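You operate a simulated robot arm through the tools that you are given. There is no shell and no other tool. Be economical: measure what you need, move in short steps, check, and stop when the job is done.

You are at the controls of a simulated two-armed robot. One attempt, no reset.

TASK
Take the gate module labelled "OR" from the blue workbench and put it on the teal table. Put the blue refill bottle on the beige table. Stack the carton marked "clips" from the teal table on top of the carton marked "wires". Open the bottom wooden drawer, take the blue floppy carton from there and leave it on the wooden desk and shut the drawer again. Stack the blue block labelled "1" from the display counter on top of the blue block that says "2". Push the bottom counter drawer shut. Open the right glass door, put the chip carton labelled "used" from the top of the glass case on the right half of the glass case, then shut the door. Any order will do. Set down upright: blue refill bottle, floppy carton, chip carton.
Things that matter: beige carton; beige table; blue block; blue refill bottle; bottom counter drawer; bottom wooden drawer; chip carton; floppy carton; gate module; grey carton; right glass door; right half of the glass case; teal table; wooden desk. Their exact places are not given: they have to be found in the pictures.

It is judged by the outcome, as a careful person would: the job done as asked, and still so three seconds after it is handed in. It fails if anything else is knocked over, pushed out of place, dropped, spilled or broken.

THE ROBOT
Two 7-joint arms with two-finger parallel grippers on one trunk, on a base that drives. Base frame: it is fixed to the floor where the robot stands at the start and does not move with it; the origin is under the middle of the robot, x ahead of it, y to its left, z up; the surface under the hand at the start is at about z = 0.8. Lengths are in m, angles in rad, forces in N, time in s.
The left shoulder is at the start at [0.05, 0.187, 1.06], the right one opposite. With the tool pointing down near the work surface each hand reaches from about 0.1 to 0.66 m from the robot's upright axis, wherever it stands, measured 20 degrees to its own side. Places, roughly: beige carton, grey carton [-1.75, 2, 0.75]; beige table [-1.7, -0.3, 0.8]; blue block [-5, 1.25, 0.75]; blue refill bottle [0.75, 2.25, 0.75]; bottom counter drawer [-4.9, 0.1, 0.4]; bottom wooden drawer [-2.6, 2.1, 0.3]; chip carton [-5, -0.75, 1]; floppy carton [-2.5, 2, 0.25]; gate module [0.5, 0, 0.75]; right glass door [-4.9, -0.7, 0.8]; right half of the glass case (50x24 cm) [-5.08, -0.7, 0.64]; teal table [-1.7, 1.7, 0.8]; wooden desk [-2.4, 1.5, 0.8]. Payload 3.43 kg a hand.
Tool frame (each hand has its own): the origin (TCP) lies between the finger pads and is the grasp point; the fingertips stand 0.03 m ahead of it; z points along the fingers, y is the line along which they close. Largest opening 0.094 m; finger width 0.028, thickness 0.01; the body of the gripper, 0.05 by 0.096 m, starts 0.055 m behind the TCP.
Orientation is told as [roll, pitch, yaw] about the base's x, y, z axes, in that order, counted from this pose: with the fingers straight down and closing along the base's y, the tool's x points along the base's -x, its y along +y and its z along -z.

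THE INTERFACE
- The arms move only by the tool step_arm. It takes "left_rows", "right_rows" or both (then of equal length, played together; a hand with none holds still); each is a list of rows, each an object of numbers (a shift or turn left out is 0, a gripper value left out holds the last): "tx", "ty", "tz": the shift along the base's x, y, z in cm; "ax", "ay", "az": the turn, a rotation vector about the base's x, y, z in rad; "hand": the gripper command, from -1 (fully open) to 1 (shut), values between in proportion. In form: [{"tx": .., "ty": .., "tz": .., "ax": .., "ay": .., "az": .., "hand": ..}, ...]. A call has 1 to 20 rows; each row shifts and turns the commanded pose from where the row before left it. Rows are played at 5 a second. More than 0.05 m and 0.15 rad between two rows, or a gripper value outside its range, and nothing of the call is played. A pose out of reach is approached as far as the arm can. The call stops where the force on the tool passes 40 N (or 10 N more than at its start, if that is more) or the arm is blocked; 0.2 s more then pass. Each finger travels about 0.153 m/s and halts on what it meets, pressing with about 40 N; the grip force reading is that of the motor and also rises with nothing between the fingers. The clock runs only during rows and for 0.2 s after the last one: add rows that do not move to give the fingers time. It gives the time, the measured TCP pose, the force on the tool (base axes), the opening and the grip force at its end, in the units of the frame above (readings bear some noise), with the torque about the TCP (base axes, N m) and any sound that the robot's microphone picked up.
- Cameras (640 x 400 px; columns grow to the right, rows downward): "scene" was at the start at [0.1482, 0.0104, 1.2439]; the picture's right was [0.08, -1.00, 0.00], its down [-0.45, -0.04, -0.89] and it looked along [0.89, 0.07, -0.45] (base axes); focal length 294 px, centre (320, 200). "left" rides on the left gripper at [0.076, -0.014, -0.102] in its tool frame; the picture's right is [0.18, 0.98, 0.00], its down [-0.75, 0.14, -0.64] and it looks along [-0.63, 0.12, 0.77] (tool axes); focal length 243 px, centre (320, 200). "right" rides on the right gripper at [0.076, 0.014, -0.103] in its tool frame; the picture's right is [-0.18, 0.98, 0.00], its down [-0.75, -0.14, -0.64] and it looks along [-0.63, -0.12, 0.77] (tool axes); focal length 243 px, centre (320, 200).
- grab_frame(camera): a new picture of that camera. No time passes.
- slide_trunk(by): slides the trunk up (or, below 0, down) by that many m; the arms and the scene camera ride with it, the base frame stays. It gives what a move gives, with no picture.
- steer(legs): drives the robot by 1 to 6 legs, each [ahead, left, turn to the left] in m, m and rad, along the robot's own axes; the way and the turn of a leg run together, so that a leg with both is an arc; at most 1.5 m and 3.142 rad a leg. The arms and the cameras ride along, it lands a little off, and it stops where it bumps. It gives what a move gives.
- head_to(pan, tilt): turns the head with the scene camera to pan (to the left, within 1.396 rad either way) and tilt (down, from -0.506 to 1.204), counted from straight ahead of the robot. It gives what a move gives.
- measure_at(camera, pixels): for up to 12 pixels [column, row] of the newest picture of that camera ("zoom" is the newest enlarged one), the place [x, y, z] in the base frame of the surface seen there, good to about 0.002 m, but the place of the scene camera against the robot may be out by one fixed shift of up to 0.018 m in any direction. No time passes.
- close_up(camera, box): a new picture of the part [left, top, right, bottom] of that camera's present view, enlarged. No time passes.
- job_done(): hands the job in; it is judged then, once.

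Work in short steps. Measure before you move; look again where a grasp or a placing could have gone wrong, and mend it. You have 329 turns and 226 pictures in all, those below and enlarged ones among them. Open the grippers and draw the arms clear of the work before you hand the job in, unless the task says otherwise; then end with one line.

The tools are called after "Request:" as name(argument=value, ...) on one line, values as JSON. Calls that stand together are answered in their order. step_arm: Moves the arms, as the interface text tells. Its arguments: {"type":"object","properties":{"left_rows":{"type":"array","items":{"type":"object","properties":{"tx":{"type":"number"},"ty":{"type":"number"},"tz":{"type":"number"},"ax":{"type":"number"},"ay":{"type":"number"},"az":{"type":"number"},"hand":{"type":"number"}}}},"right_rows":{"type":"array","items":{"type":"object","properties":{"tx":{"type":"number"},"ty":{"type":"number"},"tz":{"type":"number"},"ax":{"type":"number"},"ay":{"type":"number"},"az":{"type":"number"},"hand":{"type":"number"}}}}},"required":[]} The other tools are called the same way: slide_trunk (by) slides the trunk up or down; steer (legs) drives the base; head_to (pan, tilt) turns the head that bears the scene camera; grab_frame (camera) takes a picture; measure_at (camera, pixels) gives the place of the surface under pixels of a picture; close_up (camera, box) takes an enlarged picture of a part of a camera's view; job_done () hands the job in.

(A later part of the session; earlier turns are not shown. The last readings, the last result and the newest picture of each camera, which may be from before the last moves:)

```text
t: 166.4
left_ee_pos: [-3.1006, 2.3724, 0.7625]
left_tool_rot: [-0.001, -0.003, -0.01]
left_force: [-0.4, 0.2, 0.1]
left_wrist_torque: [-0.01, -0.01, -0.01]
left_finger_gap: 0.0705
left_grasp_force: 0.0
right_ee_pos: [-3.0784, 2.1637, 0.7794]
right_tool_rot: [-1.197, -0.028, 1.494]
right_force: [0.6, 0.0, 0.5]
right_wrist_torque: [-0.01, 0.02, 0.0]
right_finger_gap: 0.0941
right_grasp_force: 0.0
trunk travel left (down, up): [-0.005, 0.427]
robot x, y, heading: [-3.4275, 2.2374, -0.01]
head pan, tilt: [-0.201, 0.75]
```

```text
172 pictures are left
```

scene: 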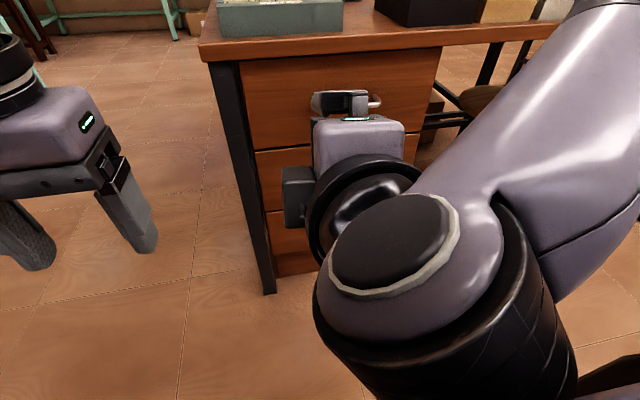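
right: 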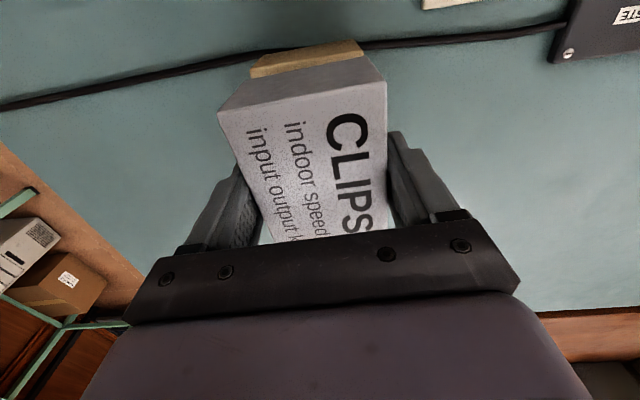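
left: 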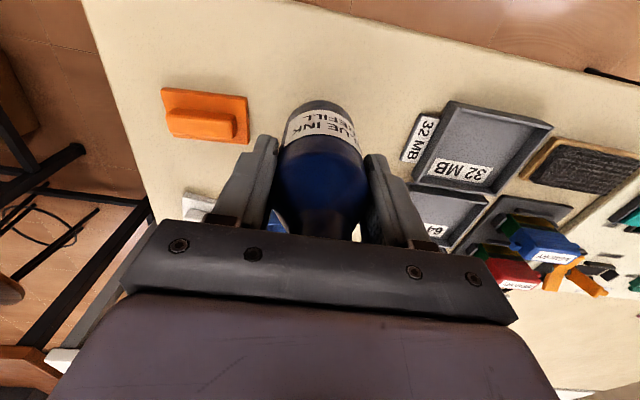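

The hand points forward. I drive 0.14 m closer and lower the hand in front of the bottom handle.

Request:
steer(legs=[[0.14, 0, 0.01]])

Request:
step_arm(right_rows=[{"tz": -4, "ty": -1}, {"tz": -4, "ty": -1}, {"tz": -4, "ty": -1}, {"tz": -4, "ty": -1}, {"tz": -4, "ty": -1}, {"tz": -4, "ty": -1}, {"tz": -4, "ty": -1}, {"tz": -4, "ty": -1}, {"tz": -4, "ty": -1}, {"tz": -4, "ty": -1}, {"tz": -4, "ty": -1}, {"tz": -3.5}, {}])

Request:
grab_frame(camera="scene")

Request:
grab_frame(camera="right")

```text
t: 167.7
left_ee_pos: [-2.9593, 2.3745, 0.7619]
left_tool_rot: [-0.001, -0.003, 0.0]
left_force: [-0.6, -0.2, 0.3]
left_wrist_torque: [0.0, 0.01, 0.01]
left_finger_gap: 0.0703
left_grasp_force: 0.1
right_ee_pos: [-2.9343, 2.1653, 0.7805]
right_tool_rot: [-1.196, -0.027, 1.506]
right_force: [0.5, 0.3, 0.0]
right_wrist_torque: [-0.01, 0.03, 0.03]
right_finger_gap: 0.094
right_grasp_force: 0.1
trunk travel left (down, up): [-0.005, 0.427]
robot x, y, heading: [-3.2858, 2.2357, -0.001]
head pan, tilt: [-0.201, 0.75]
```

```text
t: 170.0
left_ee_pos: [-2.9631, 2.3748, 0.7641]
left_tool_rot: [-0.001, -0.008, 0.001]
left_force: [0.6, 0.0, 0.6]
left_wrist_torque: [0.04, -0.05, -0.01]
left_finger_gap: 0.0706
left_grasp_force: 0.0
right_ee_pos: [-2.926, 2.1514, 0.5041]
right_tool_rot: [-1.236, -0.013, 1.572]
right_force: [0.2, -0.4, 0.0]
right_wrist_torque: [0.02, 0.02, 0.0]
right_finger_gap: 0.0938
right_grasp_force: 0.0
right hand out of reach, approached as far as the arm can: row 2, 7, 8, 9, 10, 11
trunk travel left (down, up): [-0.005, 0.427]
robot x, y, heading: [-3.2868, 2.2379, -0.001]
head pan, tilt: [-0.201, 0.75]
stopped in row 11 (right hand): the arm was blocked; the commanded pose is now the measured one
```

```text
171 pictures are left
```

scene: 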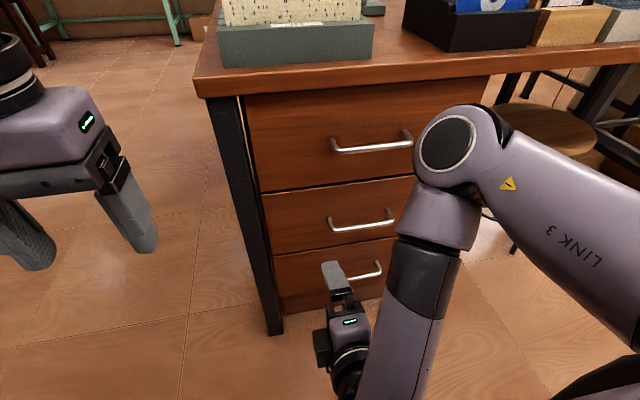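

```text
170 pictures are left
```

right: 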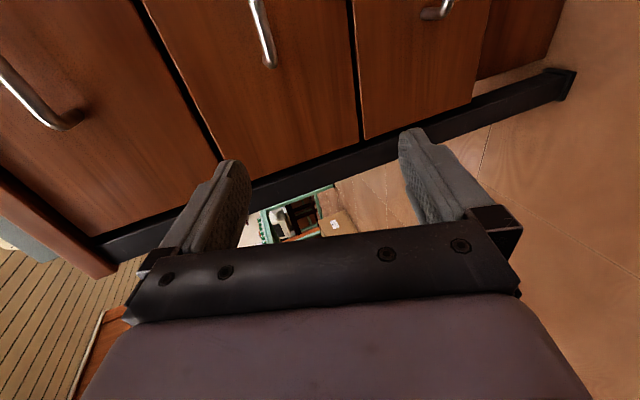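

The arm ran into a joint limit with this roll. I go back up, undo the pitch and turn the hand the other way (yaw -90°).

Request:
step_arm(right_rows=[{"tz": 4, "tx": -1}, {"tz": 4, "tx": -1}, {"tz": 4, "tx": -1}, {"tz": 4, "tx": -1}, {"tz": 4, "tx": -1}, {"tz": 4}, {"tz": 3}, {"ay": 0.15}, {"ay": 0.15}, {"ay": 0.15}, {"ay": 0.15}, {"ay": 0.15}, {"ay": 0.15}, {"ay": 0.15}, {"ay": 0.15}, {}])

```text
t: 171.2
left_ee_pos: [-2.9606, 2.375, 0.7627]
left_tool_rot: [-0.001, -0.001, 0.0]
left_force: [0.1, 0.0, -0.2]
left_wrist_torque: [0.0, 0.02, -0.03]
left_finger_gap: 0.0706
left_grasp_force: 0.1
right_ee_pos: [-2.9309, 2.1333, 0.671]
right_tool_rot: [-1.282, 0.101, 1.437]
right_force: [0.6, -0.1, 0.1]
right_wrist_torque: [-0.01, -0.01, 0.01]
right_finger_gap: 0.0938
right_grasp_force: 0.1
right hand out of reach, approached as far as the arm can: row 4, 5, 6
trunk travel left (down, up): [-0.005, 0.427]
robot x, y, heading: [-3.2897, 2.236, -0.002]
head pan, tilt: [-0.201, 0.75]
stopped in row 6 (right hand): the arm was blocked; the commanded pose is now the measured one
```

Request:
step_arm(right_rows=[{"ay": 0.15, "tz": 1}, {"ay": 0.15, "tz": 1}, {"ay": 0.15, "tz": 1}, {"ay": 0.15, "tz": 1}, {"ay": 0.15, "tz": 1}, {"ay": 0.15, "tz": 1}, {"ay": 0.15}, {"ay": 0.15}, {}])

Request:
grab_frame(camera="scene")

```text
t: 173.2
left_ee_pos: [-2.9597, 2.3741, 0.763]
left_tool_rot: [-0.003, -0.001, 0.001]
left_force: [-0.7, -0.1, -1.1]
left_wrist_torque: [-0.04, 0.01, -0.01]
left_finger_gap: 0.0701
left_grasp_force: 0.1
right_ee_pos: [-2.9467, 2.1866, 0.7182]
right_tool_rot: [-0.321, 0.17, 1.575]
right_force: [0.1, 0.7, -0.4]
right_wrist_torque: [-0.01, 0.01, -0.02]
right_finger_gap: 0.0941
right_grasp_force: 0.1
right hand out of reach, approached as far as the arm can: row 6, 7, 8
trunk travel left (down, up): [-0.005, 0.427]
robot x, y, heading: [-3.2875, 2.2359, -0.005]
head pan, tilt: [-0.201, 0.75]
```

```text
169 pictures are left
```

scene: 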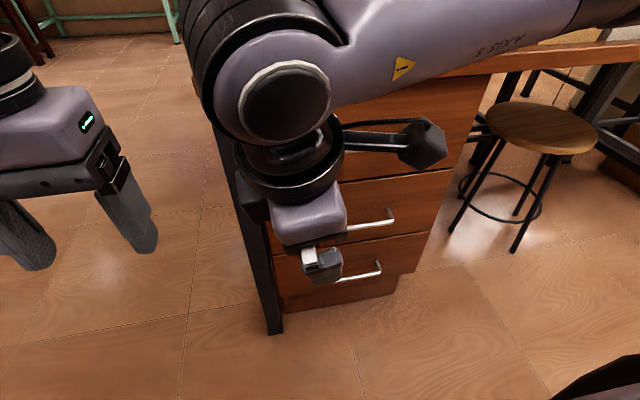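

Now rotate the hand back through yaw 0 to about -90°.

Request:
step_arm(right_rows=[{"az": -0.15, "ty": -1}, {"az": -0.15, "ty": -1}, {"az": -0.15, "ty": -1}, {"az": -0.15, "ty": -1}, {"az": -0.15, "ty": -1}, {"az": -0.15, "ty": -1}, {"az": -0.15, "ty": -1}, {"az": -0.15, "ty": -1}, {"az": -0.15, "ty": -1}, {"az": -0.15, "ty": -1}, {"az": -0.15, "ty": -1}, {"az": -0.15, "ty": -1}, {"az": -0.15}, {"az": -0.15}, {"az": -0.15}, {"az": -0.15}, {"az": -0.15}, {"az": -0.15}, {"az": -0.15}, {"az": -0.15}])

```text
t: 177.4
left_ee_pos: [-2.9601, 2.3741, 0.7628]
left_tool_rot: [0.001, -0.001, 0.0]
left_force: [0.1, -0.4, 0.1]
left_wrist_torque: [-0.01, 0.03, -0.02]
left_finger_gap: 0.0704
left_grasp_force: 0.1
right_ee_pos: [-2.947, 2.0663, 0.7189]
right_tool_rot: [-0.325, 0.165, -1.424]
right_force: [0.6, -0.7, 0.2]
right_wrist_torque: [0.04, 0.02, -0.03]
right_finger_gap: 0.0941
right_grasp_force: 0.0
trunk travel left (down, up): [-0.005, 0.427]
robot x, y, heading: [-3.2901, 2.2368, -0.004]
head pan, tilt: [-0.201, 0.75]
```

That side is reachable. I level the small tilt and pitch the hand forward to 1.2 rad.

Request:
step_arm(right_rows=[{"ax": -0.1}, {"ax": -0.063, "ay": -0.024}, {"az": -0.147}, {"ay": -0.139, "tz": -1}, {"ay": -0.139, "tz": -1}, {"ay": -0.139, "tz": -1}, {"ay": -0.139, "tz": -1}, {"ay": -0.139, "tz": -1}, {"ay": -0.139, "tz": -1}, {"ay": -0.139, "tz": -1}, {"ay": -0.139, "tz": -1}, {"ay": -0.139, "tz": -1}, {"ay": -0.139, "tz": -1}, {"ay": -0.139, "tz": -1}, {}])

Request:
grab_frame(camera="scene")

```text
t: 180.6
left_ee_pos: [-2.9591, 2.375, 0.7613]
left_tool_rot: [0.001, -0.002, 0.0]
left_force: [0.6, -0.3, 0.5]
left_wrist_torque: [0.01, -0.01, 0.04]
left_finger_gap: 0.0706
left_grasp_force: 0.1
right_ee_pos: [-2.8976, 2.0964, 0.6081]
right_tool_rot: [1.206, 0.003, -1.57]
right_force: [-0.3, 0.1, 0.2]
right_wrist_torque: [-0.01, -0.01, 0.01]
right_finger_gap: 0.0941
right_grasp_force: 0.1
right hand out of reach, approached as far as the arm can: row 10, 11, 12, 13
trunk travel left (down, up): [-0.005, 0.427]
robot x, y, heading: [-3.2848, 2.2341, -0.006]
head pan, tilt: [-0.201, 0.75]
```

```text
168 pictures are left
```

scene: 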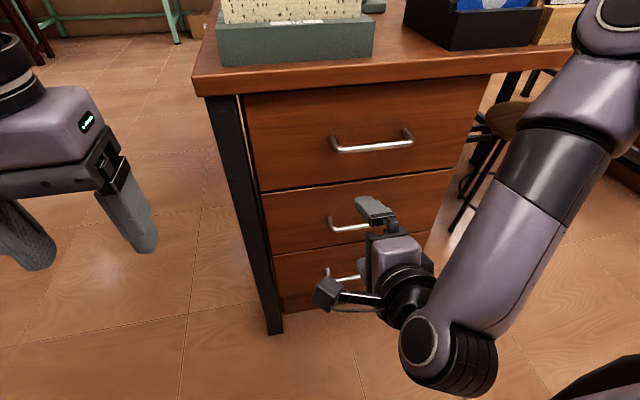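

Orientation reached. The hand sits close to the body, so I back the base 6 cm and lower the hand in front of the bottom handle.

Request:
steer(legs=[[-0.06, 0, 0]])

Request:
step_arm(right_rows=[{"tx": 1, "tz": -3.5}, {"tx": 1, "tz": -3.5}, {"tx": 1, "tz": -3.5}, {"tx": 1, "tz": -3.5}, {"tz": -3.5}, {"tz": -3.5}, {"tz": -3.5, "ty": -2}, {"tz": -3.5, "ty": -2}, {"tz": -2.5}, {}])

Request:
grab_frame(camera="scene")

```text
t: 181.6
left_ee_pos: [-3.0184, 2.3731, 0.7607]
left_tool_rot: [0.001, -0.001, -0.001]
left_force: [1.0, -0.4, -1.1]
left_wrist_torque: [0.03, 0.02, -0.01]
left_finger_gap: 0.0706
left_grasp_force: 0.1
right_ee_pos: [-2.9582, 2.0963, 0.6083]
right_tool_rot: [1.206, -0.001, -1.571]
right_force: [0.0, 0.9, 0.4]
right_wrist_torque: [0.0, -0.02, 0.0]
right_finger_gap: 0.0939
right_grasp_force: 0.0
trunk travel left (down, up): [-0.005, 0.427]
robot x, y, heading: [-3.3454, 2.2367, -0.006]
head pan, tilt: [-0.201, 0.75]
```

```text
t: 183.8
left_ee_pos: [-3.0192, 2.3744, 0.7618]
left_tool_rot: [-0.001, -0.001, -0.001]
left_force: [0.0, -0.5, 0.3]
left_wrist_torque: [0.02, -0.01, -0.03]
left_finger_gap: 0.0704
left_grasp_force: 0.1
right_ee_pos: [-2.9285, 2.204, 0.4281]
right_tool_rot: [1.202, -0.001, -1.576]
right_force: [-0.5, 0.5, -1.0]
right_wrist_torque: [0.01, 0.0, 0.01]
right_finger_gap: 0.0941
right_grasp_force: 0.0
right hand out of reach, approached as far as the arm can: row 1, 2, 3, 4, 5, 6, 7, 8, 9
trunk travel left (down, up): [-0.005, 0.427]
robot x, y, heading: [-3.3489, 2.2386, -0.002]
head pan, tilt: [-0.201, 0.75]
```

```text
167 pictures are left
```

scene: 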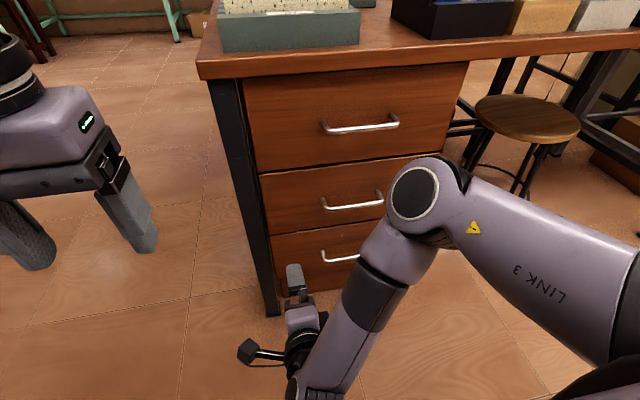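

The forearm folds too far back near the body. I relax the pitch to ~1.0 rad, back the base a bit, and reach further forward before lowering.

Request:
steer(legs=[[-0.07, 0, 0]])

Request:
step_arm(right_rows=[{"tz": 4, "tx": 2, "ty": -2}, {"tz": 4, "tx": 2, "ty": -2}, {"tx": 2.5, "ty": -3}, {"tx": 2.5, "ty": -3, "ay": 0.1}, {"tx": 2.5, "ty": -3, "ay": 0.1}, {"tx": 2.5, "ty": -2}, {}])

Request:
grab_frame(camera="scene")

```text
t: 184.8
left_ee_pos: [-3.0892, 2.3737, 0.7613]
left_tool_rot: [-0.001, -0.003, -0.003]
left_force: [0.1, 0.0, -0.5]
left_wrist_torque: [0.01, 0.0, -0.03]
left_finger_gap: 0.0705
left_grasp_force: 0.1
right_ee_pos: [-2.9984, 2.2032, 0.4283]
right_tool_rot: [1.201, -0.001, -1.575]
right_force: [0.4, 0.2, -0.9]
right_wrist_torque: [0.0, 0.0, 0.01]
right_finger_gap: 0.0942
right_grasp_force: 0.0
trunk travel left (down, up): [-0.005, 0.427]
robot x, y, heading: [-3.4214, 2.2357, -0.004]
head pan, tilt: [-0.201, 0.75]
```

```text
t: 186.4
left_ee_pos: [-3.0892, 2.3741, 0.7629]
left_tool_rot: [0.0, -0.002, -0.003]
left_force: [-0.2, 0.5, -0.1]
left_wrist_torque: [-0.01, 0.02, -0.02]
left_finger_gap: 0.0705
left_grasp_force: 0.1
right_ee_pos: [-2.8586, 2.0623, 0.5133]
right_tool_rot: [1.001, -0.001, -1.576]
right_force: [-0.2, 0.5, -0.1]
right_wrist_torque: [-0.04, -0.01, 0.02]
right_finger_gap: 0.0941
right_grasp_force: 0.1
right hand out of reach, approached as far as the arm can: row 3
trunk travel left (down, up): [-0.005, 0.427]
robot x, y, heading: [-3.4152, 2.2389, -0.003]
head pan, tilt: [-0.201, 0.75]
```

```text
166 pictures are left
```

scene: 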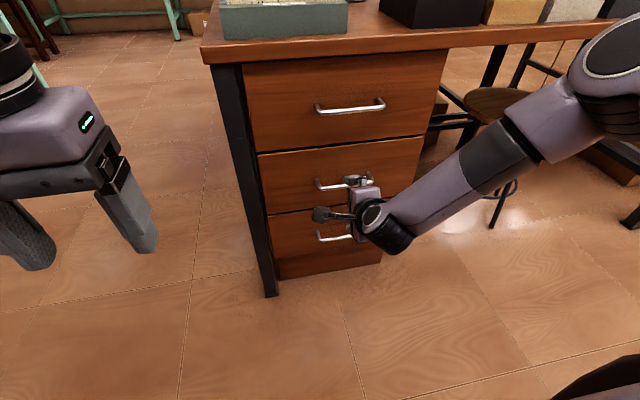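

Good pose now. I lower 19 cm and look with the right camera.

Request:
step_arm(right_rows=[{"tz": -4}, {"tz": -4}, {"tz": -4}, {"tz": -4}, {"tz": -3.5}, {}])

Request:
grab_frame(camera="right")

Request:
grab_frame(camera="scene")

```text
t: 187.8
left_ee_pos: [-3.088, 2.3738, 0.7632]
left_tool_rot: [0.001, -0.003, -0.004]
left_force: [-0.4, -0.2, -0.2]
left_wrist_torque: [0.01, 0.02, 0.01]
left_finger_gap: 0.0705
left_grasp_force: 0.0
right_ee_pos: [-2.8588, 2.0641, 0.5046]
right_tool_rot: [0.994, -0.006, -1.582]
right_force: [0.5, 0.6, 0.2]
right_wrist_torque: [0.01, 0.03, -0.02]
right_finger_gap: 0.0939
right_grasp_force: 0.1
right hand out of reach, approached as far as the arm can: row 1, 2, 3, 4, 5
trunk travel left (down, up): [-0.005, 0.427]
robot x, y, heading: [-3.4139, 2.2391, -0.003]
head pan, tilt: [-0.201, 0.75]
```

```text
165 pictures are left
```

right: 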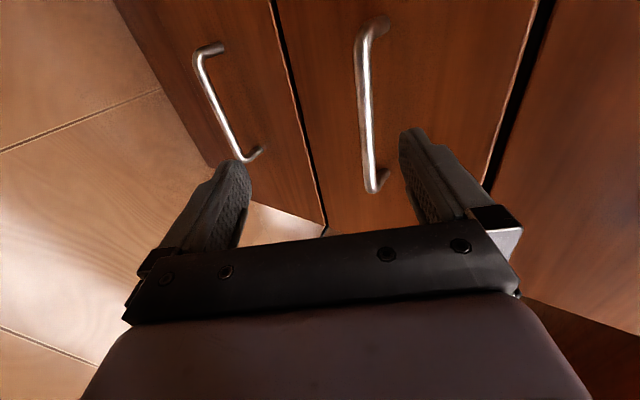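

```text
164 pictures are left
```

scene: 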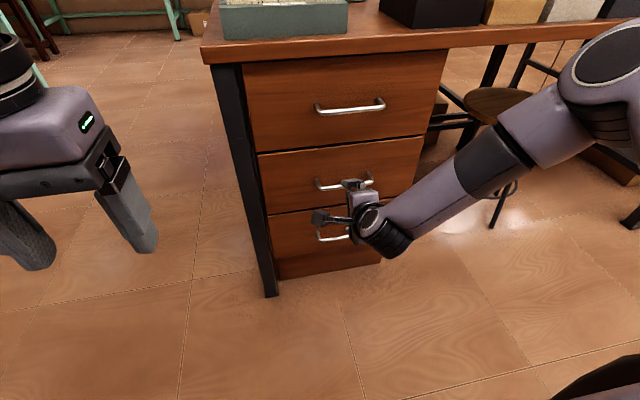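

The view is good but the arm is stuck in a poor elbow branch. I unpitch to vertical here first (yaw -90° kept), and then lower.

Request:
step_arm(right_rows=[{"ay": 0.14}, {"ay": 0.14}, {"ay": 0.14}, {"ay": 0.14}, {"ay": 0.14}, {"ay": 0.14}, {"ay": 0.14}, {"tz": -4}, {"tz": -4}, {}])

Request:
grab_frame(camera="scene")

Request:
measure_at(camera="right", pixels=[[202, 60], [220, 110], [238, 148], [216, 100], [260, 60]])

```text
t: 190.0
left_ee_pos: [-3.0896, 2.3736, 0.7622]
left_tool_rot: [0.001, 0.0, -0.003]
left_force: [-0.3, -1.1, -0.5]
left_wrist_torque: [-0.01, 0.01, -0.03]
left_finger_gap: 0.0703
left_grasp_force: 0.0
right_ee_pos: [-2.8586, 2.0635, 0.4259]
right_tool_rot: [0.021, -0.005, -1.571]
right_force: [-0.5, -0.2, -0.3]
right_wrist_torque: [0.0, -0.01, 0.0]
right_finger_gap: 0.094
right_grasp_force: 0.1
trunk travel left (down, up): [-0.005, 0.427]
robot x, y, heading: [-3.4188, 2.2345, 0.0]
head pan, tilt: [-0.201, 0.75]
```

```text
163 pictures are left
```

scene: 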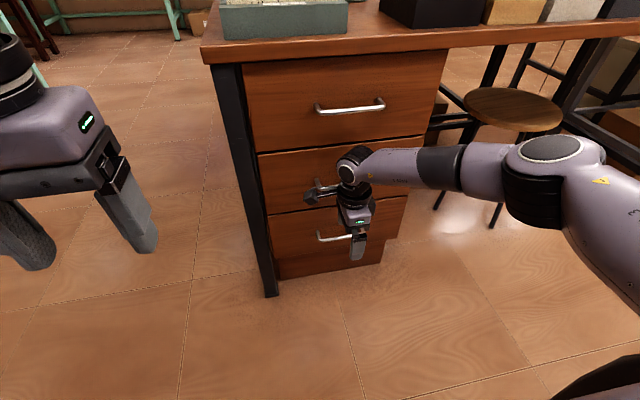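

```text
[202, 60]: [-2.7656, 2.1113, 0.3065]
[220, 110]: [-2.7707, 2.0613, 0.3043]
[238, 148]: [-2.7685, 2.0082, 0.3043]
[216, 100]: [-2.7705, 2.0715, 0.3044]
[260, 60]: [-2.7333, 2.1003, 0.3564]
```

The bar measures x≈-2.770, z≈0.304, y 2.00–2.115; face at -2.733. I lower to z≈0.33 and pitch forward gradually by 0.6.

Request:
step_arm(right_rows=[{"tz": -4}, {"tz": -4}, {"tz": -1.5}, {"ay": -0.12}, {"ay": -0.12}, {"ay": -0.12}, {"ay": -0.12}, {"ay": -0.12}, {}])

Request:
grab_frame(camera="right")

```text
t: 192.0
left_ee_pos: [-3.0891, 2.374, 0.7631]
left_tool_rot: [-0.001, -0.001, -0.002]
left_force: [0.1, 0.1, 0.0]
left_wrist_torque: [0.05, 0.03, -0.01]
left_finger_gap: 0.0703
left_grasp_force: 0.0
right_ee_pos: [-2.8595, 2.0645, 0.3293]
right_tool_rot: [0.621, -0.002, -1.574]
right_force: [-0.2, 0.0, 0.4]
right_wrist_torque: [-0.01, 0.0, -0.06]
right_finger_gap: 0.0937
right_grasp_force: 0.0
trunk travel left (down, up): [-0.005, 0.427]
robot x, y, heading: [-3.4208, 2.238, -0.003]
head pan, tilt: [-0.201, 0.75]
```

```text
162 pictures are left
```

right: 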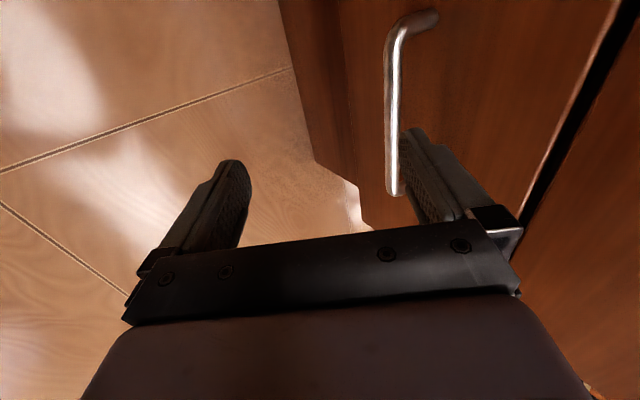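

Reached without trouble. I add 0.23 pitch, raise to the approach line, and set the gap to 3 cm.

Request:
step_arm(right_rows=[{"tz": 2.7, "ay": -0.115, "hand": 0.36}, {"tz": 2.6, "ay": -0.115, "tx": 0.6}, {}, {}])

Request:
grab_frame(camera="right")

```text
t: 193.0
left_ee_pos: [-3.0889, 2.3744, 0.7618]
left_tool_rot: [0.001, -0.002, -0.003]
left_force: [0.7, 0.4, 0.1]
left_wrist_torque: [0.01, 0.0, 0.02]
left_finger_gap: 0.0704
left_grasp_force: 0.0
right_ee_pos: [-2.8536, 2.0635, 0.3829]
right_tool_rot: [0.845, -0.008, -1.575]
right_force: [0.8, 0.0, -0.8]
right_wrist_torque: [-0.03, -0.06, -0.01]
right_finger_gap: 0.0301
right_grasp_force: 0.0
trunk travel left (down, up): [-0.005, 0.427]
robot x, y, heading: [-3.4198, 2.2382, -0.0]
head pan, tilt: [-0.201, 0.75]
```

```text
161 pictures are left
```

right: 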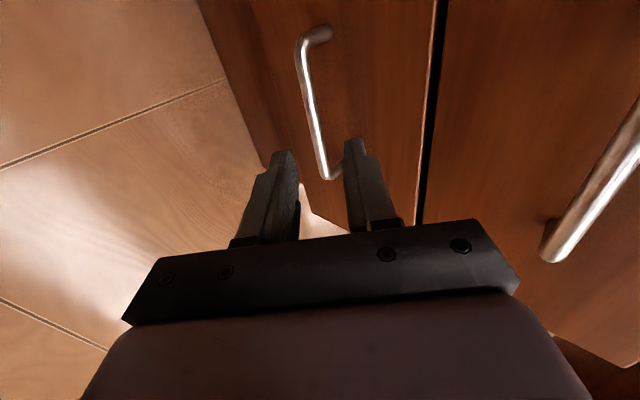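

The bar is lined up between the fingers (col ≈318). I advance 10 cm along the finger direction and close.

Request:
step_arm(right_rows=[{"tx": 2.5, "tz": -2.2}, {"tx": 2.5, "tz": -2.2}, {"tx": 1.5, "tz": -1.3}, {"tx": 0.9, "tz": -0.85}, {}])

Request:
grab_frame(camera="right")

```text
t: 194.2
left_ee_pos: [-3.0894, 2.3745, 0.7615]
left_tool_rot: [0.0, -0.001, -0.004]
left_force: [0.5, 0.3, 0.0]
left_wrist_torque: [0.03, 0.03, 0.02]
left_finger_gap: 0.0707
left_grasp_force: 0.1
right_ee_pos: [-2.7786, 2.0645, 0.3158]
right_tool_rot: [0.85, -0.004, -1.575]
right_force: [-0.4, 0.1, 0.7]
right_wrist_torque: [-0.02, 0.02, 0.02]
right_finger_gap: 0.0302
right_grasp_force: 0.0
trunk travel left (down, up): [-0.005, 0.427]
robot x, y, heading: [-3.4241, 2.2379, -0.009]
head pan, tilt: [-0.201, 0.75]
```

```text
160 pictures are left
```

right: 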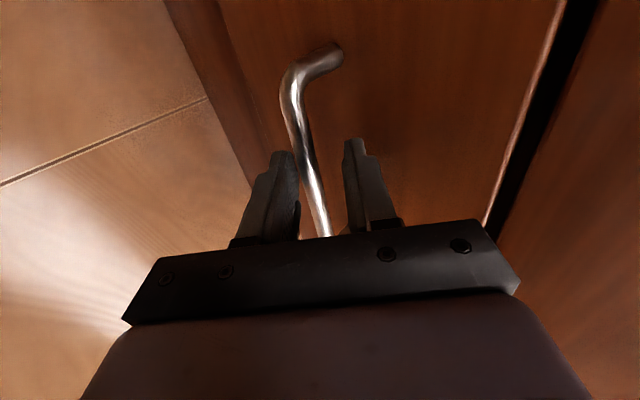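

The bar lies between the fingers. I close.

Request:
step_arm(right_rows=[{"hand": 1}, {"hand": 1}, {"hand": 1}])

```text
t: 195.0
left_ee_pos: [-3.0893, 2.3729, 0.7628]
left_tool_rot: [0.001, -0.001, -0.003]
left_force: [0.5, -0.6, 0.1]
left_wrist_torque: [-0.01, -0.01, 0.0]
left_finger_gap: 0.0704
left_grasp_force: 0.1
right_ee_pos: [-2.7825, 2.0634, 0.3121]
right_tool_rot: [0.843, -0.002, -1.571]
right_force: [-23.7, -3.8, -8.2]
right_wrist_torque: [-0.58, 0.45, 0.57]
right_finger_gap: 0.0119
right_grasp_force: 44.3
trunk travel left (down, up): [-0.005, 0.427]
robot x, y, heading: [-3.4232, 2.2389, -0.003]
head pan, tilt: [-0.201, 0.75]
```

Handle gripped (gap 1.2 cm). I pull gently 4 cm with the arm first.

Request:
step_arm(right_rows=[{"tx": -1}, {"tx": -1.5}, {"tx": -1.5}, {}])

```text
t: 196.0
left_ee_pos: [-3.0873, 2.3732, 0.761]
left_tool_rot: [0.0, 0.002, -0.004]
left_force: [0.2, -0.7, -1.1]
left_wrist_torque: [0.02, -0.01, -0.02]
left_finger_gap: 0.0705
left_grasp_force: 0.0
right_ee_pos: [-2.8223, 2.0649, 0.3122]
right_tool_rot: [0.832, -0.007, -1.576]
right_force: [-0.7, -8.1, -28.1]
right_wrist_torque: [0.13, 0.41, 1.23]
right_finger_gap: 0.0118
right_grasp_force: 44.5
trunk travel left (down, up): [-0.005, 0.427]
robot x, y, heading: [-3.4198, 2.2345, -0.006]
head pan, tilt: [-0.201, 0.75]
```

The drawer slides. I relieve the vertical load slightly and draw it out by backing the base.

Request:
step_arm(right_rows=[{"tz": -0.3, "tx": -1}, {"tx": -2}, {}])

Request:
steer(legs=[[-0.12, 0, 0]])

Request:
grab_frame(camera="scene")

```text
t: 196.8
left_ee_pos: [-3.0876, 2.3735, 0.761]
left_tool_rot: [0.001, 0.001, -0.003]
left_force: [-0.2, -0.7, 0.0]
left_wrist_torque: [-0.02, 0.02, -0.01]
left_finger_gap: 0.0704
left_grasp_force: 0.0
right_ee_pos: [-2.822, 2.0638, 0.3114]
right_tool_rot: [0.833, -0.007, -1.578]
right_force: [-0.3, -7.7, -28.6]
right_wrist_torque: [-0.19, 0.41, 0.86]
right_finger_gap: 0.0119
right_grasp_force: 45.2
right hand out of reach, approached as far as the arm can: row 1, 2
trunk travel left (down, up): [-0.005, 0.427]
robot x, y, heading: [-3.4204, 2.2354, -0.004]
head pan, tilt: [-0.201, 0.75]
```

```text
t: 198.0
left_ee_pos: [-3.2068, 2.3735, 0.7618]
left_tool_rot: [-0.001, 0.002, -0.003]
left_force: [0.7, -0.5, -0.5]
left_wrist_torque: [0.0, -0.02, 0.02]
left_finger_gap: 0.0705
left_grasp_force: 0.1
right_ee_pos: [-2.9415, 2.0648, 0.3126]
right_tool_rot: [0.835, -0.007, -1.58]
right_force: [-0.4, -9.7, -28.9]
right_wrist_torque: [-0.4, 0.4, 0.62]
right_finger_gap: 0.0118
right_grasp_force: 45.6
trunk travel left (down, up): [-0.005, 0.427]
robot x, y, heading: [-3.5377, 2.2375, -0.005]
head pan, tilt: [-0.201, 0.75]
```

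```text
159 pictures are left
```

scene: 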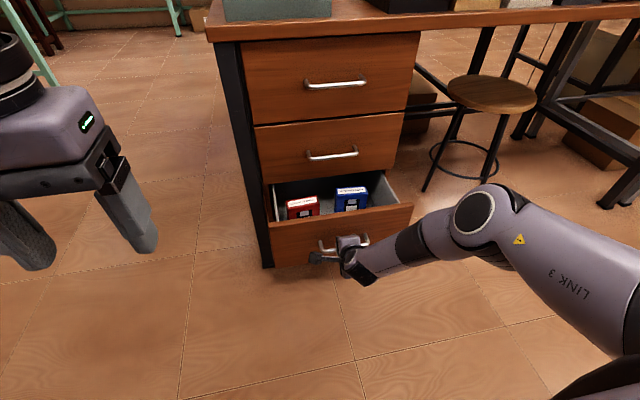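

It opened 16 cm; red and blue cartons are seen at (303,206) and (350,199). I back another 12 cm.

Request:
steer(legs=[[-0.12, 0, 0]])

Request:
grab_frame(camera="scene")

```text
t: 199.3
left_ee_pos: [-3.3305, 2.3745, 0.763]
left_tool_rot: [-0.001, 0.001, -0.002]
left_force: [-0.4, -0.3, -0.1]
left_wrist_torque: [0.02, 0.01, -0.02]
left_finger_gap: 0.0706
left_grasp_force: 0.1
right_ee_pos: [-3.0658, 2.0648, 0.3124]
right_tool_rot: [0.835, -0.008, -1.576]
right_force: [-0.7, -10.1, -14.9]
right_wrist_torque: [0.19, 0.27, 1.03]
right_finger_gap: 0.0114
right_grasp_force: 45.3
trunk travel left (down, up): [-0.005, 0.427]
robot x, y, heading: [-3.6601, 2.2389, -0.004]
head pan, tilt: [-0.201, 0.75]
```

```text
158 pictures are left
```

scene: 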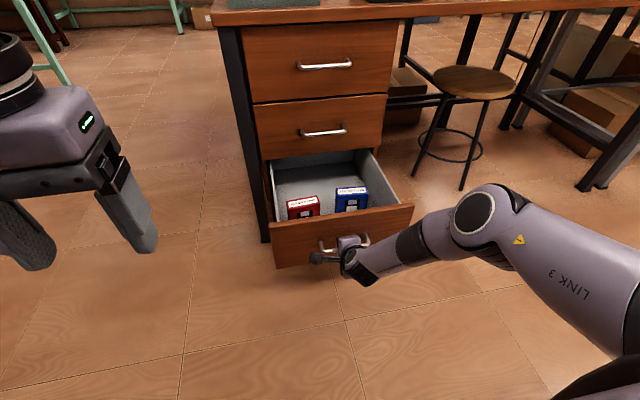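

Now 28 cm open and the cartons sit in the front part. I measure them.

Request:
close_up(camera="scene", box=[260, 140, 420, 260])

Request:
measure_at(camera="scene", pixels=[[350, 189], [338, 189], [364, 187], [337, 207], [366, 205], [351, 203], [304, 199], [318, 197], [325, 180], [380, 215], [290, 225], [340, 222]])

```text
3.33 times, centred on (340, 200) of scene
```

zoom: 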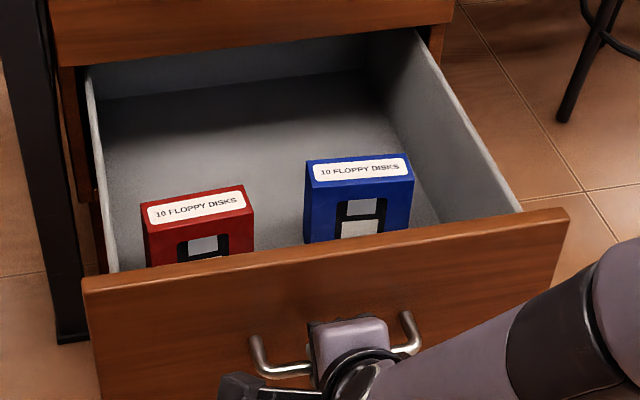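

```text
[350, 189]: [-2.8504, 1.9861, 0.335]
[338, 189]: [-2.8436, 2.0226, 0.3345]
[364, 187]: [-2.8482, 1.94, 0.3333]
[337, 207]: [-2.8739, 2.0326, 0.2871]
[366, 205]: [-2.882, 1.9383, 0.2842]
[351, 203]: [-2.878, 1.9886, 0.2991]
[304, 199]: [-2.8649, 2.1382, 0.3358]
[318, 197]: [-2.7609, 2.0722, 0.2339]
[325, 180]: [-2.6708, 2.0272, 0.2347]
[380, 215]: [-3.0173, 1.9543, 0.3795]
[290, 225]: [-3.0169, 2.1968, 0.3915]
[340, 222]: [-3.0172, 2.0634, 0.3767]
```

The blue carton is ~10 cm wide, ~5 cm deep, so I'll grip it across x. For clearance to the middle handle I pull 5 cm more.

Request:
steer(legs=[[-0.05, 0, 0]])

Request:
grab_frame(camera="scene")

```text
t: 200.2
left_ee_pos: [-3.3807, 2.3761, 0.7616]
left_tool_rot: [0.0, 0.002, 0.0]
left_force: [0.0, 0.2, 0.2]
left_wrist_torque: [0.02, 0.0, 0.01]
left_finger_gap: 0.0706
left_grasp_force: 0.1
right_ee_pos: [-3.116, 2.0655, 0.3117]
right_tool_rot: [0.832, -0.01, -1.578]
right_force: [-1.0, -0.9, -6.6]
right_wrist_torque: [-0.28, 0.11, 0.41]
right_finger_gap: 0.0116
right_grasp_force: 45.1
trunk travel left (down, up): [-0.005, 0.427]
robot x, y, heading: [-3.7102, 2.2405, -0.008]
head pan, tilt: [-0.201, 0.75]
```

```text
156 pictures are left
```

scene: 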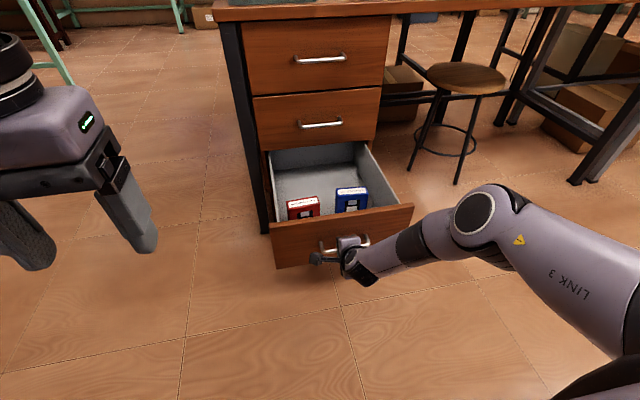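

Drawer open ~33 cm. I open the fingers slightly and retreat along the finger axis.

Request:
step_arm(right_rows=[{"hand": 0.3}, {"hand": 0.3}, {"tx": -0.75, "tz": 0.66}, {"tx": -0.75, "tz": 0.66}, {"tx": -0.75, "tz": 0.66}, {}])

Request:
grab_frame(camera="right")

```text
t: 201.6
left_ee_pos: [-3.3811, 2.3758, 0.7626]
left_tool_rot: [0.001, -0.001, -0.004]
left_force: [0.4, -0.4, 0.0]
left_wrist_torque: [0.0, 0.0, 0.0]
left_finger_gap: 0.0706
left_grasp_force: 0.0
right_ee_pos: [-3.1317, 2.0641, 0.3271]
right_tool_rot: [0.823, -0.013, -1.579]
right_force: [0.4, -0.8, 0.1]
right_wrist_torque: [0.02, -0.03, 0.04]
right_finger_gap: 0.0326
right_grasp_force: 0.1
right hand out of reach, approached as far as the arm can: row 5
trunk travel left (down, up): [-0.005, 0.427]
robot x, y, heading: [-3.7092, 2.2405, -0.002]
head pan, tilt: [-0.201, 0.75]
```

```text
155 pictures are left
```

right: 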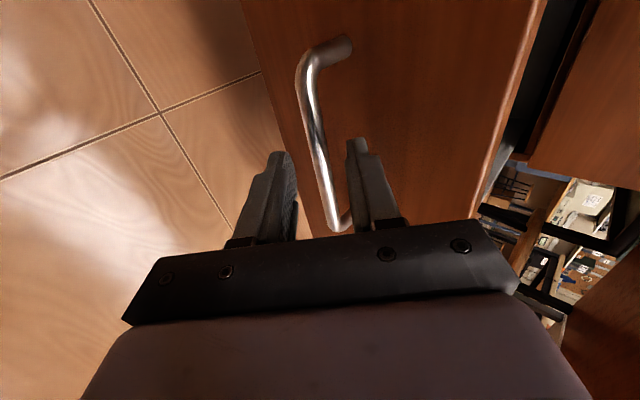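

Arm can't draw further back, so I alternate small raises with backing the base.

Request:
step_arm(right_rows=[{"tz": 0.8}, {}])

Request:
steer(legs=[[-0.018, 0, 0]])

Request:
step_arm(right_rows=[{"tz": 1.5}, {}])

Request:
steer(legs=[[-0.02, 0, 0]])

Request:
grab_frame(camera="right")

```text
t: 202.2
left_ee_pos: [-3.3807, 2.3751, 0.7633]
left_tool_rot: [0.0, -0.002, -0.003]
left_force: [-0.7, 0.3, 0.0]
left_wrist_torque: [0.0, -0.02, 0.0]
left_finger_gap: 0.0705
left_grasp_force: 0.0
right_ee_pos: [-3.1318, 2.0645, 0.3345]
right_tool_rot: [0.828, -0.016, -1.58]
right_force: [0.1, -0.2, 0.0]
right_wrist_torque: [-0.01, 0.0, -0.01]
right_finger_gap: 0.033
right_grasp_force: 0.1
trunk travel left (down, up): [-0.005, 0.427]
robot x, y, heading: [-3.71, 2.2362, -0.004]
head pan, tilt: [-0.201, 0.75]
```

```text
t: 203.0
left_ee_pos: [-3.4006, 2.3749, 0.7624]
left_tool_rot: [0.001, -0.002, -0.003]
left_force: [0.3, 0.4, -0.1]
left_wrist_torque: [0.02, -0.01, -0.03]
left_finger_gap: 0.0706
left_grasp_force: 0.0
right_ee_pos: [-3.1499, 2.0646, 0.3349]
right_tool_rot: [0.826, -0.015, -1.58]
right_force: [0.7, 0.0, -0.4]
right_wrist_torque: [0.04, -0.01, 0.0]
right_finger_gap: 0.0327
right_grasp_force: 0.1
trunk travel left (down, up): [-0.005, 0.427]
robot x, y, heading: [-3.7297, 2.2399, -0.006]
head pan, tilt: [-0.201, 0.75]
```

```text
t: 203.6
left_ee_pos: [-3.3992, 2.3747, 0.7634]
left_tool_rot: [-0.003, -0.001, -0.003]
left_force: [-0.9, -0.4, 0.5]
left_wrist_torque: [0.04, -0.02, 0.0]
left_finger_gap: 0.0705
left_grasp_force: 0.1
right_ee_pos: [-3.1492, 2.0654, 0.3502]
right_tool_rot: [0.828, -0.014, -1.579]
right_force: [-0.7, -0.4, -0.5]
right_wrist_torque: [0.04, 0.0, -0.02]
right_finger_gap: 0.0329
right_grasp_force: 0.0
trunk travel left (down, up): [-0.005, 0.427]
robot x, y, heading: [-3.7309, 2.2398, -0.004]
head pan, tilt: [-0.201, 0.75]
```

```text
t: 204.4
left_ee_pos: [-3.419, 2.3756, 0.7622]
left_tool_rot: [0.001, -0.003, -0.002]
left_force: [-0.8, -0.1, 0.1]
left_wrist_torque: [-0.04, 0.0, 0.01]
left_finger_gap: 0.0706
left_grasp_force: 0.2
right_ee_pos: [-3.1691, 2.0647, 0.3502]
right_tool_rot: [0.826, -0.015, -1.578]
right_force: [0.4, -0.1, -0.6]
right_wrist_torque: [0.03, -0.04, 0.05]
right_finger_gap: 0.0325
right_grasp_force: 0.1
trunk travel left (down, up): [-0.005, 0.427]
robot x, y, heading: [-3.7461, 2.2375, 0.0]
head pan, tilt: [-0.201, 0.75]
```

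```text
154 pictures are left
```

right: 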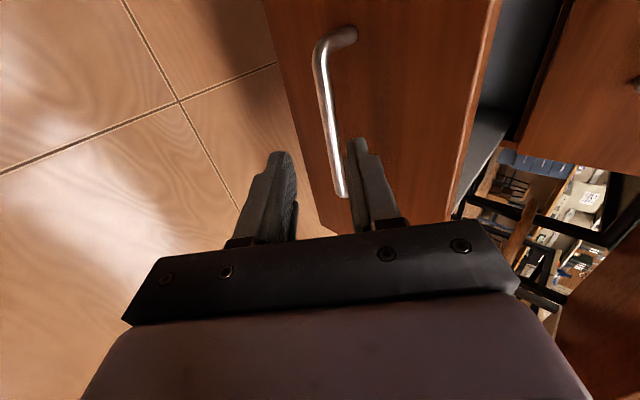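

The bar is clear of the fingertips. I back 8 cm, raise the hand and turn it vertical.

Request:
steer(legs=[[-0.06, 0, 0]])

Request:
step_arm(right_rows=[{"tz": 4}, {"tz": 4, "tx": 1}, {"tz": 4, "tx": 1}, {"tz": 4, "ay": 0.12, "tx": 1}, {"tz": 4, "ay": 0.12, "tx": 1}, {"tz": 3, "ay": 0.12}, {"ay": 0.12}, {"ay": 0.12}, {"ay": 0.12}, {"ay": 0.1}, {"hand": -1}])

Request:
grab_frame(camera="scene")

```text
t: 205.4
left_ee_pos: [-3.4793, 2.3758, 0.7631]
left_tool_rot: [-0.002, -0.001, -0.001]
left_force: [0.1, 0.2, -0.2]
left_wrist_torque: [-0.02, -0.02, 0.0]
left_finger_gap: 0.0707
left_grasp_force: 0.0
right_ee_pos: [-3.2289, 2.0649, 0.3498]
right_tool_rot: [0.828, -0.013, -1.579]
right_force: [-0.6, 0.0, -0.3]
right_wrist_torque: [0.0, -0.02, 0.05]
right_finger_gap: 0.0331
right_grasp_force: 0.0
trunk travel left (down, up): [-0.005, 0.427]
robot x, y, heading: [-3.8077, 2.237, -0.005]
head pan, tilt: [-0.201, 0.75]
```

```text
t: 207.8
left_ee_pos: [-3.4784, 2.3753, 0.7615]
left_tool_rot: [-0.001, -0.002, -0.002]
left_force: [-0.1, 0.0, -0.9]
left_wrist_torque: [-0.01, -0.01, 0.0]
left_finger_gap: 0.0706
left_grasp_force: 0.0
right_ee_pos: [-3.1893, 2.0648, 0.58]
right_tool_rot: [0.006, -0.016, -1.565]
right_force: [-0.4, -0.5, -0.6]
right_wrist_torque: [-0.02, 0.01, 0.0]
right_finger_gap: 0.0939
right_grasp_force: 0.1
trunk travel left (down, up): [-0.005, 0.427]
robot x, y, heading: [-3.8087, 2.2391, -0.002]
head pan, tilt: [-0.201, 0.75]
```

```text
153 pictures are left
```

scene: 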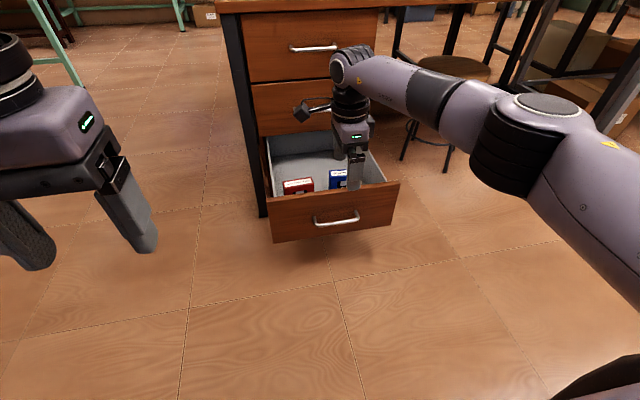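

I retract the hand 8 cm and shift 8 cm right, then drive 0.36 m forward so the hand hovers over the blue carton.

Request:
step_arm(right_rows=[{"tx": -4, "ty": -2}, {"tx": -4, "ty": -3}, {"ty": -3}])

Request:
steer(legs=[[0.34, 0, 0]])

Request:
grab_frame(camera="scene")

Request:
grab_frame(camera="right")

```text
t: 208.6
left_ee_pos: [-3.478, 2.3751, 0.7617]
left_tool_rot: [-0.002, -0.001, -0.003]
left_force: [-0.3, -0.2, 0.2]
left_wrist_torque: [-0.01, 0.01, 0.01]
left_finger_gap: 0.0705
left_grasp_force: 0.0
right_ee_pos: [-3.2687, 1.9839, 0.5798]
right_tool_rot: [0.007, -0.018, -1.569]
right_force: [-0.7, 0.3, -0.4]
right_wrist_torque: [-0.01, -0.02, 0.02]
right_finger_gap: 0.094
right_grasp_force: 0.1
trunk travel left (down, up): [-0.005, 0.427]
robot x, y, heading: [-3.8104, 2.2372, -0.004]
head pan, tilt: [-0.201, 0.75]
```

```text
t: 210.8
left_ee_pos: [-3.1441, 2.3722, 0.7615]
left_tool_rot: [-0.002, -0.002, -0.007]
left_force: [-0.2, 0.2, 0.4]
left_wrist_torque: [0.01, 0.02, 0.0]
left_finger_gap: 0.0704
left_grasp_force: 0.0
right_ee_pos: [-2.9353, 1.9813, 0.5793]
right_tool_rot: [0.005, -0.016, -1.572]
right_force: [0.6, 0.7, 0.4]
right_wrist_torque: [-0.02, 0.0, 0.03]
right_finger_gap: 0.0942
right_grasp_force: 0.1
trunk travel left (down, up): [-0.005, 0.427]
robot x, y, heading: [-3.4734, 2.2366, -0.009]
head pan, tilt: [-0.201, 0.75]
```

```text
152 pictures are left
```

scene: 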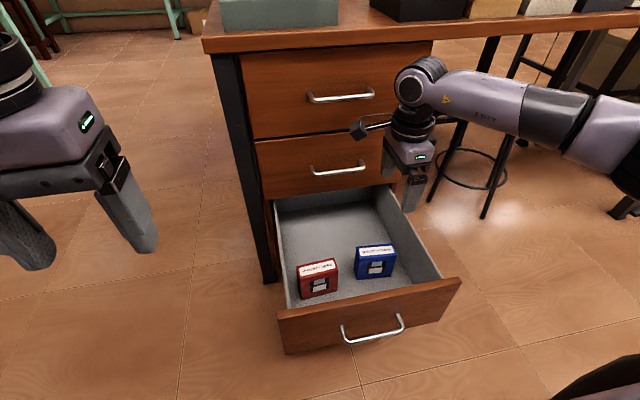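

```text
151 pictures are left
```

right: 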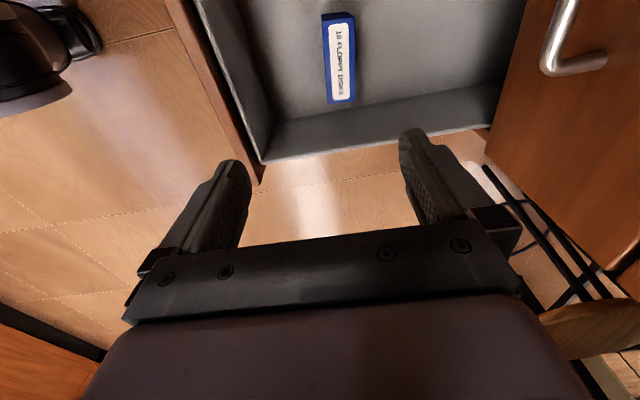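

The carton's top is at (340,60) in the right picture. I measure its corners.

Request:
measure_at(camera="right", pixels=[[324, 20], [352, 20], [355, 97], [329, 100], [340, 60], [312, 60], [252, 90], [205, 60]])

Request:
measure_at(camera="scene", pixels=[[357, 250], [392, 247], [375, 248], [360, 275], [390, 272], [330, 265], [420, 290]])

```text
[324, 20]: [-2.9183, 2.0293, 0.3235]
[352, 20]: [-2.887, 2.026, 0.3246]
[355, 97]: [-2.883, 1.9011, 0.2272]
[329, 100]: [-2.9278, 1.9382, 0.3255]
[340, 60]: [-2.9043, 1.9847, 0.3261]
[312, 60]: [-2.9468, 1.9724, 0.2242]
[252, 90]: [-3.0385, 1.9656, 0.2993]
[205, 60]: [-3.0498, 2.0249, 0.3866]
```

```text
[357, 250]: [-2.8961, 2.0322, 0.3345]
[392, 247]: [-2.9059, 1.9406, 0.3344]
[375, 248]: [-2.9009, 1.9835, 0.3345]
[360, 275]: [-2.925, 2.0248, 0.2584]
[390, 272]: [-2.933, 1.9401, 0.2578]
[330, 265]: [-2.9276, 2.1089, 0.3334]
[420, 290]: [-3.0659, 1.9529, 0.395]
```

Carton centre (-2.905, 1.984), top z 0.325, yaw -0.105. Before lowering I check where the stool is relative to the elbow.

Request:
measure_at(camera="scene", pixels=[[460, 150], [490, 210], [440, 190], [520, 105], [600, 125], [630, 180], [560, 90]])

Request:
step_arm(right_rows=[{"tx": 1.5, "ty": 0.3, "az": -0.105}, {"tx": 1.5}, {"tz": -4}, {"tz": -4}, {}])

Request:
grab_frame(camera="scene")

```text
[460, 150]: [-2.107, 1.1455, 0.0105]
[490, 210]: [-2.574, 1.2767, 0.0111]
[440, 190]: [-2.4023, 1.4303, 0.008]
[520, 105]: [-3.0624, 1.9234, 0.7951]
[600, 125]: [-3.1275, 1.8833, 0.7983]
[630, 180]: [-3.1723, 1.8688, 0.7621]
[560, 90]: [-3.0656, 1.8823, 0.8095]
```

```text
t: 212.0
left_ee_pos: [-3.1434, 2.3724, 0.7634]
left_tool_rot: [-0.002, -0.002, -0.005]
left_force: [-0.3, 0.7, -1.3]
left_wrist_torque: [-0.01, -0.02, 0.0]
left_finger_gap: 0.0706
left_grasp_force: 0.1
right_ee_pos: [-2.9047, 1.9847, 0.4978]
right_tool_rot: [0.007, -0.016, -1.675]
right_force: [-0.3, 0.2, 0.1]
right_wrist_torque: [0.01, 0.02, 0.02]
right_finger_gap: 0.0941
right_grasp_force: 0.1
trunk travel left (down, up): [-0.005, 0.427]
robot x, y, heading: [-3.4718, 2.2361, -0.008]
head pan, tilt: [-0.201, 0.75]
```

```text
150 pictures are left
```

scene: 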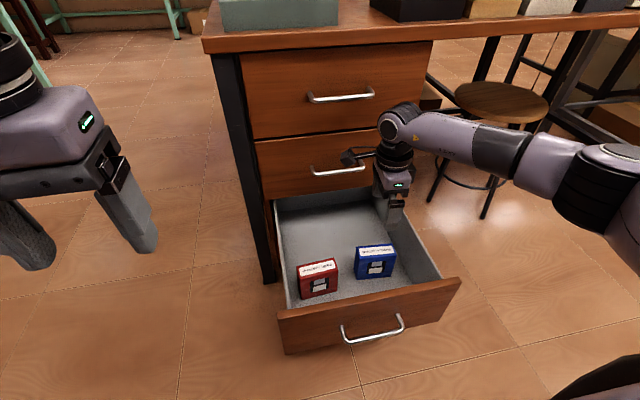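

Clear. I lower to z≈0.30 in steps.

Request:
step_arm(right_rows=[{"tz": -4}, {"tz": -4}, {"tz": -4}, {"tz": -4}, {"tz": -3.5}, {}])

Request:
grab_frame(camera="right")

Request:
grab_frame(camera="scene")

```text
t: 213.4
left_ee_pos: [-3.1435, 2.3725, 0.7618]
left_tool_rot: [-0.002, -0.002, -0.006]
left_force: [-0.2, -1.2, 0.2]
left_wrist_torque: [0.01, -0.04, 0.0]
left_finger_gap: 0.0706
left_grasp_force: 0.0
right_ee_pos: [-2.9112, 1.9828, 0.3163]
right_tool_rot: [0.007, -0.016, -1.675]
right_force: [0.0, 0.4, 0.3]
right_wrist_torque: [-0.01, 0.01, 0.03]
right_finger_gap: 0.094
right_grasp_force: 0.1
right hand out of reach, approached as far as the arm can: row 5
trunk travel left (down, up): [-0.005, 0.427]
robot x, y, heading: [-3.4727, 2.2359, -0.008]
head pan, tilt: [-0.201, 0.75]
```

```text
149 pictures are left
```

right: 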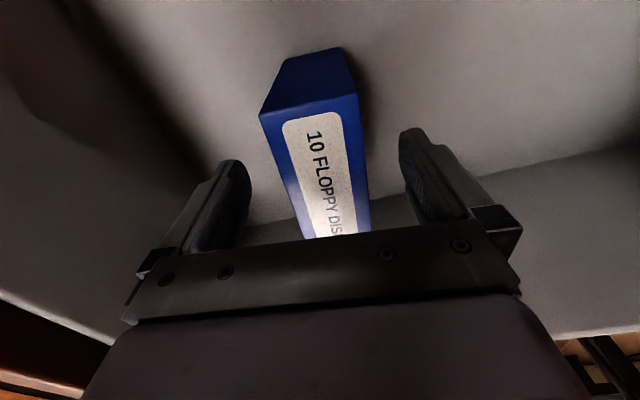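

```text
148 pictures are left
```

scene: 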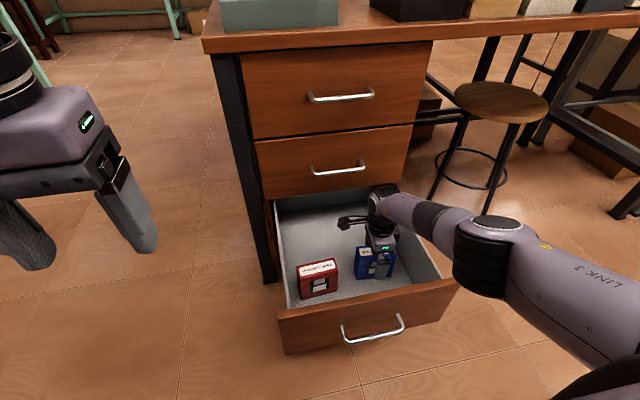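

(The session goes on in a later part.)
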